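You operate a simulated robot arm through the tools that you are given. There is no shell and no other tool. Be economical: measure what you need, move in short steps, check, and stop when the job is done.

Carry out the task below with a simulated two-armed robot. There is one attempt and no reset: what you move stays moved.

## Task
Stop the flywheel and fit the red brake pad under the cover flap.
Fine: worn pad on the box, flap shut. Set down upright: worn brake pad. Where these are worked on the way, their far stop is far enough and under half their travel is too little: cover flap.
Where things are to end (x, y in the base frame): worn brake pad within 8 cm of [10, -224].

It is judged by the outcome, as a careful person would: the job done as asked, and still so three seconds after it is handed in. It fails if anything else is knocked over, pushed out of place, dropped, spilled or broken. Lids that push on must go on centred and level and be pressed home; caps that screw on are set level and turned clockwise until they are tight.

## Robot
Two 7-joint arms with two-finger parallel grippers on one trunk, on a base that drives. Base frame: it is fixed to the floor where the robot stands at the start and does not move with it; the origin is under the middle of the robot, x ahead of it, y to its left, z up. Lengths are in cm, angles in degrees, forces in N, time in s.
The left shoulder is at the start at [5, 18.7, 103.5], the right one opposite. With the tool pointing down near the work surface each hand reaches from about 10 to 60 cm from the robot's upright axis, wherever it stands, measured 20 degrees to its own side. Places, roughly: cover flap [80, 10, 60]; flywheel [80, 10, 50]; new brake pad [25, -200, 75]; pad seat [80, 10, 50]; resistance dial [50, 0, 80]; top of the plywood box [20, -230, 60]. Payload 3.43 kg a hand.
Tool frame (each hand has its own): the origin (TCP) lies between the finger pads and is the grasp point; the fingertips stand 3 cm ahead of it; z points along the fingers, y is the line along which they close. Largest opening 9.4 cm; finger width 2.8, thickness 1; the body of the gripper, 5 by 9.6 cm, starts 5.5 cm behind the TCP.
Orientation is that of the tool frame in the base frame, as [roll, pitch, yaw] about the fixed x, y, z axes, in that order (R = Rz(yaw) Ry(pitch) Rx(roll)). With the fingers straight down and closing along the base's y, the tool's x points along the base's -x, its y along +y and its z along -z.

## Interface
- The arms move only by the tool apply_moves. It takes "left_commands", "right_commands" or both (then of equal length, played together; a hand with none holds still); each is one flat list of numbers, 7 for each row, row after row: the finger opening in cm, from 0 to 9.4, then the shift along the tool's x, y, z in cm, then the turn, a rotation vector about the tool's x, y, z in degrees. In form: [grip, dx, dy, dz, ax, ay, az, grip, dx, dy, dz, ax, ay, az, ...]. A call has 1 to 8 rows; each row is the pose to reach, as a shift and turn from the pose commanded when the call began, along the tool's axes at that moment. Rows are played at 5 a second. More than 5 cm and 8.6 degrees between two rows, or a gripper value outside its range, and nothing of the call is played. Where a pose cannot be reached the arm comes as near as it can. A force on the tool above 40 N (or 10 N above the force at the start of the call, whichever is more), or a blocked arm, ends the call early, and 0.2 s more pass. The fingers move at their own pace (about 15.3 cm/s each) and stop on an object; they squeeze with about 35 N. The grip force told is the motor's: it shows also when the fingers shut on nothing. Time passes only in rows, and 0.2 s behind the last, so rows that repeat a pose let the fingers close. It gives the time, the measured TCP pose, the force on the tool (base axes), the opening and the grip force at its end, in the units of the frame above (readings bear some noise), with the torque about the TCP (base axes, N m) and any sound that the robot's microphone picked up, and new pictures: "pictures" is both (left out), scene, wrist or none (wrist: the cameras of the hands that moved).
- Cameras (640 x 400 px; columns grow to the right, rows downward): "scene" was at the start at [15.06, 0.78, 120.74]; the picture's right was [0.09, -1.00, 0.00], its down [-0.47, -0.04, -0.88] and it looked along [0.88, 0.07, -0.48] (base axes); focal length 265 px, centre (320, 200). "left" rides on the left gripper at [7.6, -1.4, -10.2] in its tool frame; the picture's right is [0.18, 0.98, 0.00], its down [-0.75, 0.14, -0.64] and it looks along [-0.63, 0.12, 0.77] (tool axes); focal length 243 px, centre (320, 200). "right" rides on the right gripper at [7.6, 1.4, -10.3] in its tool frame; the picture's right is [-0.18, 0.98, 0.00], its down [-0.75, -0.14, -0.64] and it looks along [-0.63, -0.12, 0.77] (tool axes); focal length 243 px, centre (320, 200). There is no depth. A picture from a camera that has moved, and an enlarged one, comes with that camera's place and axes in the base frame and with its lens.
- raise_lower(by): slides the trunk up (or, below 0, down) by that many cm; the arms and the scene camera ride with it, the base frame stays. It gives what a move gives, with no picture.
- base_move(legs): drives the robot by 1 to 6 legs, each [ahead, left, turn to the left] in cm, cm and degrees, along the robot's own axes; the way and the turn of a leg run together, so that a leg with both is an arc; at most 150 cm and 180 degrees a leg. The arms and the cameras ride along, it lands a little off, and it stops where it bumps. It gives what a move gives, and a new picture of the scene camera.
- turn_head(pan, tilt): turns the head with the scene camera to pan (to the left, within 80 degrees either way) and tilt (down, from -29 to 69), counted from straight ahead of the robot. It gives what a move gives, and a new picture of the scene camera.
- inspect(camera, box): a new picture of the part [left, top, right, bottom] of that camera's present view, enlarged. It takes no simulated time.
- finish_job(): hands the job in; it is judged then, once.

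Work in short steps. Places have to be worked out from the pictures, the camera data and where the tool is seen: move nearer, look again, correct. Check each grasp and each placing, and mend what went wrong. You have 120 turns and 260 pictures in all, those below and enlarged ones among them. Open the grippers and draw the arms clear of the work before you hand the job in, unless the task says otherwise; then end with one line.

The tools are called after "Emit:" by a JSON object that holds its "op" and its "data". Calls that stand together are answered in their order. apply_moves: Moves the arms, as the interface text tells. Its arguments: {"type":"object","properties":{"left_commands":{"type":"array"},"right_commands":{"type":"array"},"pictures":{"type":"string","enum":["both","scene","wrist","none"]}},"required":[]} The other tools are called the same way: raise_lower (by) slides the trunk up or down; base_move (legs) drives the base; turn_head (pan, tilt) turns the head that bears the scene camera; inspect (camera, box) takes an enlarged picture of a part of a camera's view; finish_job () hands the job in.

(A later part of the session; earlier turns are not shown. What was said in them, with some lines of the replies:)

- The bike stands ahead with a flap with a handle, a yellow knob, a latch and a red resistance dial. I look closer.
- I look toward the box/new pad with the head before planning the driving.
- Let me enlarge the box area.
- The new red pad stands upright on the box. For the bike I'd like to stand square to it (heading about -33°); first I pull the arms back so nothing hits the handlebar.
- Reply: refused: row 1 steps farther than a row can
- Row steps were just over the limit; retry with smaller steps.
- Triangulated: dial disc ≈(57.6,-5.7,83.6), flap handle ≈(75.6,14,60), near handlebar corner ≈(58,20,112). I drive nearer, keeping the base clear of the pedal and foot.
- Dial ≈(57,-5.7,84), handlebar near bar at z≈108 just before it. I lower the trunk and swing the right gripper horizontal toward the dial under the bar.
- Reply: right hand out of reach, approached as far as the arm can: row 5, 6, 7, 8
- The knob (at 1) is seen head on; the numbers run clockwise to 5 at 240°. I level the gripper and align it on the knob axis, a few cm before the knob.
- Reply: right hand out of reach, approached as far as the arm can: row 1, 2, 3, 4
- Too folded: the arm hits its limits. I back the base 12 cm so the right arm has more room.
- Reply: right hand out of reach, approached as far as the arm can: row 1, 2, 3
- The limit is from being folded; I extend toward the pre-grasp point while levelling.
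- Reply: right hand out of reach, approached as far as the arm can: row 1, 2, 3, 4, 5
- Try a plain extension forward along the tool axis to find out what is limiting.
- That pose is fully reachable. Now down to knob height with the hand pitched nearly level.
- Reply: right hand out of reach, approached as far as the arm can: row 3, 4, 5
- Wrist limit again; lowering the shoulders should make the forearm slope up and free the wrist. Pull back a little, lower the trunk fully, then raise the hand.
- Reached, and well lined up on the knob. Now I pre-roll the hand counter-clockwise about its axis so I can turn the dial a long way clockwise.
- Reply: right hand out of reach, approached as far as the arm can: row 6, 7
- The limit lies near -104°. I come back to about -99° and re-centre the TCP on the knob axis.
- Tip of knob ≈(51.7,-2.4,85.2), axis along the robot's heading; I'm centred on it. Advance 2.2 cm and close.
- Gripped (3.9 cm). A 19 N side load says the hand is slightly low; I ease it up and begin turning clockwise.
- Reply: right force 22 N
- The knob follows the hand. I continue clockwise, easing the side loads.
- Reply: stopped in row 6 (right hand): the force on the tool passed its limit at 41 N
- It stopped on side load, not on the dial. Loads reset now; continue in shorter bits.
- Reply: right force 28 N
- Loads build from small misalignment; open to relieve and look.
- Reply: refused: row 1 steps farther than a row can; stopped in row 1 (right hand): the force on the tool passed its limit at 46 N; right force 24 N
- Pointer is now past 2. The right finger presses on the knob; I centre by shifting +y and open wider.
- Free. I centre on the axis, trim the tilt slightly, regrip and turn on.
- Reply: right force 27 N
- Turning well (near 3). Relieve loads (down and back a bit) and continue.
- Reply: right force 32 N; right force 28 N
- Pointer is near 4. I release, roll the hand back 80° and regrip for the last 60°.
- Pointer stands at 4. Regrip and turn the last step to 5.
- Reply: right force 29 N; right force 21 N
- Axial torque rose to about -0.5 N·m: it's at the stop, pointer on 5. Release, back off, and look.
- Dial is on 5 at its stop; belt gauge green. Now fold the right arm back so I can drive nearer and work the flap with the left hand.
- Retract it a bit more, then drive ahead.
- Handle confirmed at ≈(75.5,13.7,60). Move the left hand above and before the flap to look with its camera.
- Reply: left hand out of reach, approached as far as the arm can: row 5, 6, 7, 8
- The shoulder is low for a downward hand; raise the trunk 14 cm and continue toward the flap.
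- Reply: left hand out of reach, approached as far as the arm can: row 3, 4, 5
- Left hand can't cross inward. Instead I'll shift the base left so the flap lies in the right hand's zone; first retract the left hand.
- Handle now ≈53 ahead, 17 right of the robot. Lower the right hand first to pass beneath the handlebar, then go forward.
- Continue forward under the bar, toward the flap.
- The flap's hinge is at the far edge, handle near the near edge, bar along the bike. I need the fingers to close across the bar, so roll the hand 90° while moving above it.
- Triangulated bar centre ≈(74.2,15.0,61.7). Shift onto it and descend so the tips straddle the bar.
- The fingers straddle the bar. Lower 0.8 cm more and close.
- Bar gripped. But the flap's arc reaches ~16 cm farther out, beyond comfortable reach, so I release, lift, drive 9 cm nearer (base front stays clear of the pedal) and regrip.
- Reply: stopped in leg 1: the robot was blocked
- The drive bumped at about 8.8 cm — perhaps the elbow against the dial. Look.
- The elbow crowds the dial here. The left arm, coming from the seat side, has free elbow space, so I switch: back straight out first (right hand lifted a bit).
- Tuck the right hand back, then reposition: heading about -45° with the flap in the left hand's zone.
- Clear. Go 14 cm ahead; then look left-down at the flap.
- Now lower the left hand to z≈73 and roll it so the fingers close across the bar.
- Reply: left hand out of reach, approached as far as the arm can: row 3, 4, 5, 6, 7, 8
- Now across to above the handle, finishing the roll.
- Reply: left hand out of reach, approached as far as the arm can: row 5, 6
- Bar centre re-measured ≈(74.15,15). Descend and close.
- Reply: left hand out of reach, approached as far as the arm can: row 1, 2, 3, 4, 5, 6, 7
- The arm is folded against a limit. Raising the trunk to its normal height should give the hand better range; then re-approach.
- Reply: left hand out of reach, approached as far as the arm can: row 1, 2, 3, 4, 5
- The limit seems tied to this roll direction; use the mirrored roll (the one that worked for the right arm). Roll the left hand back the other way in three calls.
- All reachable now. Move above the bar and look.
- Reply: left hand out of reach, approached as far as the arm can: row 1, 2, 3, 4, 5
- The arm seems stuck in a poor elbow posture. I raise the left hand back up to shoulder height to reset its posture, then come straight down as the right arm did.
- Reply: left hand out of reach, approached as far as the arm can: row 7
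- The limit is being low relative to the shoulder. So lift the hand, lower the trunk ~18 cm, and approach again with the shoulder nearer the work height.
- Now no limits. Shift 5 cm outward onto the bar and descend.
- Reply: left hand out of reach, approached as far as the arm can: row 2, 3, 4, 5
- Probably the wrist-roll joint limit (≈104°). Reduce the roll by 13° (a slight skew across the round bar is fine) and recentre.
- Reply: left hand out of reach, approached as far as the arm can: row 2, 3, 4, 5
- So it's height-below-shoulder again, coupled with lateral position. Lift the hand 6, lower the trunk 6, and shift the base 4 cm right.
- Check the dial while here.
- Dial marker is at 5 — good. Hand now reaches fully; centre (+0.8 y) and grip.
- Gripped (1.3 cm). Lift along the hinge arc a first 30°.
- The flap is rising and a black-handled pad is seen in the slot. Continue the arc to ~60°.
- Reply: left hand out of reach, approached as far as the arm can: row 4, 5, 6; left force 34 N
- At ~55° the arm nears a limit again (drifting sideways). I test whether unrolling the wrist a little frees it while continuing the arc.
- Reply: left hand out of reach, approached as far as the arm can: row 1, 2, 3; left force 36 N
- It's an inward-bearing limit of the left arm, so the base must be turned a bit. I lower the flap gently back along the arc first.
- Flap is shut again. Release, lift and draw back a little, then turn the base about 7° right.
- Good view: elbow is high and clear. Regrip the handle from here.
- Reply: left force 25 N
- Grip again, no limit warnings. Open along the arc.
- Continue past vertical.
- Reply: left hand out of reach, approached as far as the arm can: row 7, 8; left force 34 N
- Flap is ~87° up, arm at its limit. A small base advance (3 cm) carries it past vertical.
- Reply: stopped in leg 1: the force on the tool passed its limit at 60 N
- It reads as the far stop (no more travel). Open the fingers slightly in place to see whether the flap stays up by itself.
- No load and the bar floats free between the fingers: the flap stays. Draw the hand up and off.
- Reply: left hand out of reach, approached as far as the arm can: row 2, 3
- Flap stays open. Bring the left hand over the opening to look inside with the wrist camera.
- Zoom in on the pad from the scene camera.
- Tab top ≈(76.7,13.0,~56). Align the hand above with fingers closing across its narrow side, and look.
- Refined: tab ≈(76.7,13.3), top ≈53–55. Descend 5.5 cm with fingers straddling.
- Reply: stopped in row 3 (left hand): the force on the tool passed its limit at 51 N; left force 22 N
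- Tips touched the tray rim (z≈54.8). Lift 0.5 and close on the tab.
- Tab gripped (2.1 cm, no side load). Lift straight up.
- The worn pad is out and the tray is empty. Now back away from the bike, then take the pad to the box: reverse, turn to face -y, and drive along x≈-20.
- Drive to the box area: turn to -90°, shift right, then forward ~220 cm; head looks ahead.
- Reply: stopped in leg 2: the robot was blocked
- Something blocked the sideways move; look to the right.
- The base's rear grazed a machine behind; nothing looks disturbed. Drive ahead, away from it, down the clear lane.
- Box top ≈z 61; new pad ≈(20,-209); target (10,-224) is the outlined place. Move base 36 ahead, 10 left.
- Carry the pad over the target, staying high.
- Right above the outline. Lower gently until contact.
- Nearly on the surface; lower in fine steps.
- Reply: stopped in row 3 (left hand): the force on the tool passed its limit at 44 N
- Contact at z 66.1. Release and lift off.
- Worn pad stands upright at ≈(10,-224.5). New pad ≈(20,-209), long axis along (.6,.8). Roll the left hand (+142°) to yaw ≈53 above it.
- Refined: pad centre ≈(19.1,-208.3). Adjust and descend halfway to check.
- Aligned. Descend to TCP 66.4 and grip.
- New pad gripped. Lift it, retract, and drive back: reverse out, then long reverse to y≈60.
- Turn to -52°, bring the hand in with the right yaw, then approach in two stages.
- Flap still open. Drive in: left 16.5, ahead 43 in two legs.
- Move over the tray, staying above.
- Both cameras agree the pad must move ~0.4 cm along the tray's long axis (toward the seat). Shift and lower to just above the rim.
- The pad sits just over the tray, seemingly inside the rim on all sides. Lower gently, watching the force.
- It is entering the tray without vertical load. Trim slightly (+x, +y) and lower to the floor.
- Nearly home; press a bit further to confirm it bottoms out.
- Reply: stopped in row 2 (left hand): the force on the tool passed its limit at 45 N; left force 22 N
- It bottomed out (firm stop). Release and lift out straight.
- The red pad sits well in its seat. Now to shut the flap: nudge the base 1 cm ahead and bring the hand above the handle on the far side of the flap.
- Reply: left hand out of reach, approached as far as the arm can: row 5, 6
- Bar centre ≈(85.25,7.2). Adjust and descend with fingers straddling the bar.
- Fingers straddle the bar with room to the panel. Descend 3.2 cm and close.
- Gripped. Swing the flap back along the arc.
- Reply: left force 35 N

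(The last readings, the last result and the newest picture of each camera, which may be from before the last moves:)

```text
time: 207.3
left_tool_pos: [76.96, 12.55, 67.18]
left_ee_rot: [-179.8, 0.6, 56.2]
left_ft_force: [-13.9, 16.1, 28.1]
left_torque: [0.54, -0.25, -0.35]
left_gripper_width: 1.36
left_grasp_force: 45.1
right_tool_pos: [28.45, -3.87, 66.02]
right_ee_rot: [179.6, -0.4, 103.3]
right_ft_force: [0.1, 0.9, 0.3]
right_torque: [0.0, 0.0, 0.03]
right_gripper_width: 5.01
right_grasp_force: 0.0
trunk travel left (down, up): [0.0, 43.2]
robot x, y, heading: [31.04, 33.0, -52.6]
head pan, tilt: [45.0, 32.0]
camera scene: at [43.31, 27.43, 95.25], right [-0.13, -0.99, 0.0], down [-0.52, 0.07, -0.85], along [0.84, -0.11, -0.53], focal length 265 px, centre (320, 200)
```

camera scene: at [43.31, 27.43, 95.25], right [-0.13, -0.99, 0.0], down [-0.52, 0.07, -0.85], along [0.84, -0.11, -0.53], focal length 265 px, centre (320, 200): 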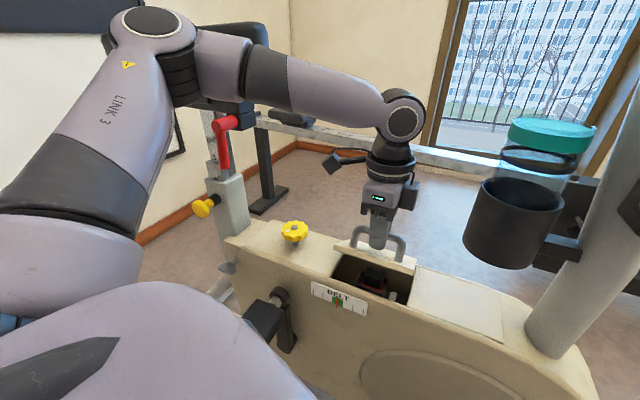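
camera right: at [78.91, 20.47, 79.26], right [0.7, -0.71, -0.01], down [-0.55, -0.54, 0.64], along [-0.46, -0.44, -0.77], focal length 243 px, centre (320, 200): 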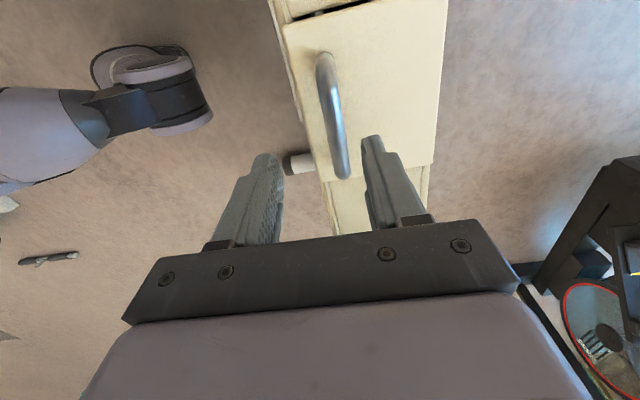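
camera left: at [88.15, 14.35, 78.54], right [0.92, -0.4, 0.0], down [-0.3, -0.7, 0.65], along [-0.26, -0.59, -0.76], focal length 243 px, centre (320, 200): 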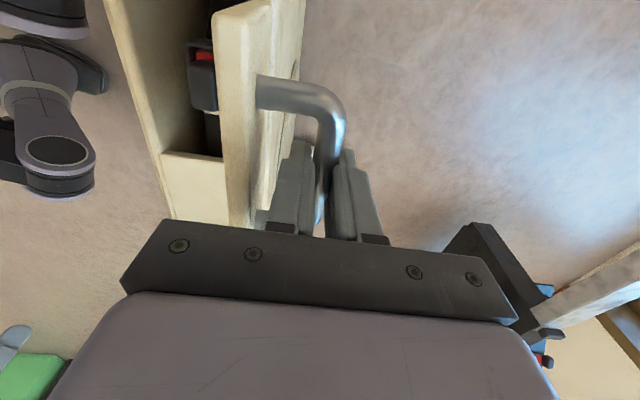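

Continue down to closed.

Emit:
{"op": "apply_moves", "data": {"left_commands": [0, 0, -1.0, 0.3, 0, 0, 0, 0, 0, -1.8, 1.0, 0, 0, 0, 0, 0, -2.4, 1.7, 0, 0, 0, 0, 0, -2.9, 2.5, 0, 0, 0, 0, 0, -3.3, 3.3, 0, 0, 0, 0, 0, -3.5, 3.9, 0, 0, 0], "pictures": "scene"}}

```text
time: 208.7
left_tool_pos: [74.27, 14.4, 62.98]
left_ee_rot: [179.9, 0.6, 56.2]
left_ft_force: [-6.2, 2.3, 8.7]
left_torque: [-0.02, 0.15, 0.41]
left_gripper_width: 1.37
left_grasp_force: 45.1
right_tool_pos: [28.39, -3.95, 65.98]
right_ee_rot: [179.7, -0.4, 103.3]
right_ft_force: [-0.8, -1.1, -0.4]
right_torque: [0.01, 0.03, 0.01]
right_gripper_width: 5.0
right_grasp_force: 0.0
trunk travel left (down, up): [0.0, 43.2]
robot x, y, heading: [31.1, 33.06, -52.7]
head pan, tilt: [45.0, 32.0]
camera scene: at [43.45, 27.31, 95.19], right [-0.13, -0.99, 0.0], down [-0.52, 0.07, -0.85], along [0.84, -0.11, -0.53], focal length 265 px, centre (320, 200)
```

scene: 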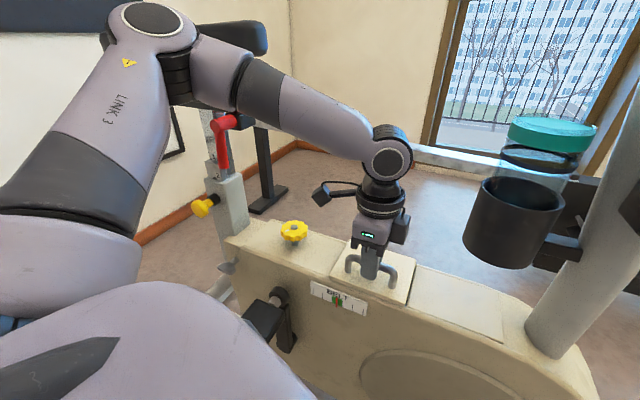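

Flap is down (same pose as originally closed). Press lightly, release, lift and look.

Emit:
{"op": "apply_moves", "data": {"left_commands": [0, 0, 0, 0.3, 0, 0, 0, 4.6, 0, 0, 0.1, 0, 0, 0, 4.6, 0, 0, 0.1, 0, 0, 0, 4.6, 0, 0, -4, 0, 0, 0, 4.6, 0, -2, -8, 0, 0, 0, 4.6, 0, -5, -10, 0, 0, 0, 4.6, 0, -9, -11, 0, 0, 0], "pictures": "scene"}}

Emit:
{"op": "inspect", "data": {"camera": "scene", "box": [310, 210, 450, 320]}}

```text
time: 210.3
left_tool_pos: [66.96, 19.7, 74.09]
left_ee_rot: [-179.8, 0.6, 56.0]
left_ft_force: [0.8, 0.1, -0.1]
left_torque: [0.04, -0.02, 0.01]
left_gripper_width: 4.62
left_grasp_force: 0.1
right_tool_pos: [28.57, -3.9, 65.88]
right_ee_rot: [179.8, -0.5, 103.2]
right_ft_force: [-0.4, 0.9, -0.2]
right_torque: [0.03, 0.0, -0.05]
right_gripper_width: 4.99
right_grasp_force: 0.0
trunk travel left (down, up): [0.0, 43.2]
robot x, y, heading: [30.64, 33.08, -52.6]
head pan, tilt: [45.0, 32.0]
camera scene: at [43.52, 27.27, 95.16], right [-0.13, -0.99, 0.0], down [-0.53, 0.07, -0.85], along [0.84, -0.11, -0.53], focal length 265 px, centre (320, 200)
```

scene: 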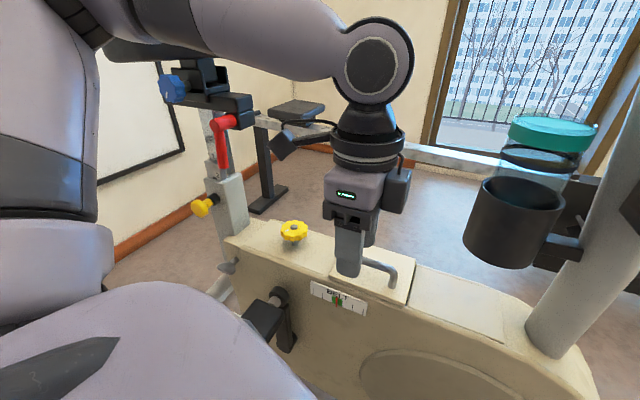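

```text
3.64 times, centred on (380, 265) of scene
camera zoom: at [43.52, 27.27, 95.16], right [-0.13, -0.99, 0.0], down [-0.53, 0.07, -0.85], along [0.84, -0.11, -0.53], focal length 962 px, centre (102, -36)
```

zoom: 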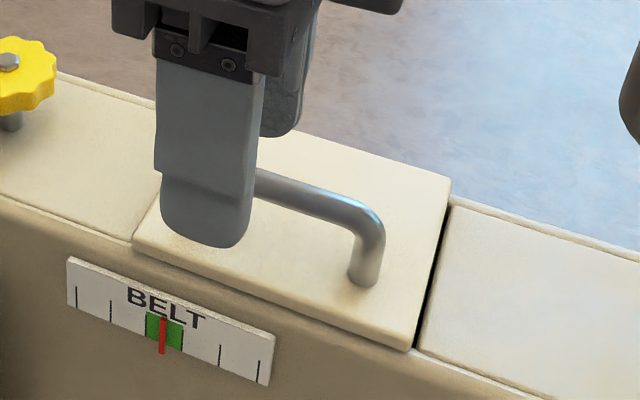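

Flap is shut flush. Back the robot off and take a last look at the bike.

Emit:
{"op": "base_move", "data": {"legs": [[-40, 0, 0]]}}

Emit:
{"op": "turn_head", "data": {"pan": 18, "tilt": 22}}

Emit:
{"op": "inspect", "data": {"camera": "scene", "box": [150, 100, 430, 300]}}

```text
time: 212.8
left_tool_pos: [42.56, 51.45, 74.06]
left_ee_rot: [-179.9, 0.5, 56.3]
left_ft_force: [0.5, -0.4, -0.6]
left_torque: [0.01, 0.0, 0.01]
left_gripper_width: 4.6
left_grasp_force: 0.2
right_tool_pos: [4.23, 27.87, 65.97]
right_ee_rot: [179.8, -0.5, 103.5]
right_ft_force: [0.5, -0.3, -0.1]
right_torque: [0.02, -0.02, -0.04]
right_gripper_width: 5.02
right_grasp_force: 0.0
trunk travel left (down, up): [0.0, 43.2]
robot x, y, heading: [5.98, 64.67, -52.5]
head pan, tilt: [45.0, 32.0]
camera scene: at [19.06, 59.17, 95.17], right [-0.13, -0.99, 0.0], down [-0.53, 0.07, -0.85], along [0.84, -0.11, -0.53], focal length 265 px, centre (320, 200)
```

scene: 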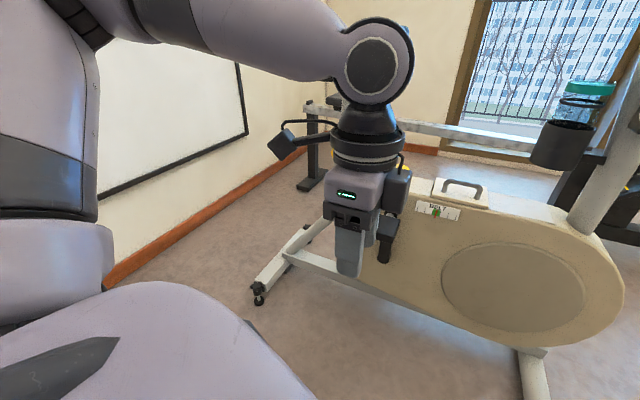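

```text
time: 213.7
left_tool_pos: [42.56, 51.59, 74.12]
left_ee_rot: [-180.0, 0.6, 56.3]
left_ft_force: [-0.1, -0.1, -0.3]
left_torque: [-0.02, 0.02, 0.0]
left_gripper_width: 4.58
left_grasp_force: 0.1
right_tool_pos: [4.12, 27.78, 65.95]
right_ee_rot: [179.9, -0.4, 103.5]
right_ft_force: [0.1, -0.4, 0.2]
right_torque: [-0.02, -0.02, 0.01]
right_gripper_width: 5.01
right_grasp_force: 0.1
trunk travel left (down, up): [0.0, 43.2]
robot x, y, heading: [6.51, 65.01, -52.4]
head pan, tilt: [18.0, 22.0]
camera scene: at [17.84, 55.09, 96.76], right [-0.56, -0.83, 0.0], down [-0.31, 0.21, -0.93], along [0.77, -0.52, -0.37], focal length 265 px, centre (320, 200)
```

scene: 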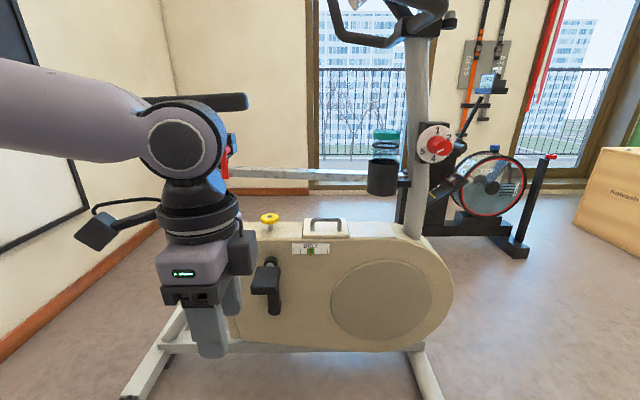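

```text
2.00 times, centred on (290, 200) of scene
camera zoom: at [17.84, 55.09, 96.76], right [-0.56, -0.83, 0.0], down [-0.31, 0.21, -0.93], along [0.77, -0.52, -0.37], focal length 529 px, centre (380, 200)
```

zoom: 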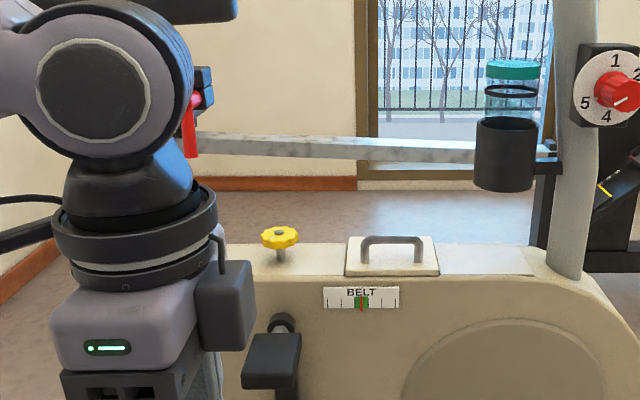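

Everything is in its place: dial on 5, flap shut over the red pad, belt gauge in the green, arms clear. Hand in.

Emit:
{"op": "finish_job", "data": {}}

```text
The job is handed in.
```

The resistance dial is at 5, its stop, to halt the flywheel; I never saw the wheel itself, so that it has stopped is inferred. The red pad is seated under the shut flap, and the worn pad stands upright on the box at about (10, -224). I bumped things twice on the way: probably the dial with an elbow, and a machine behind the robot with the base; neither looked disturbed.
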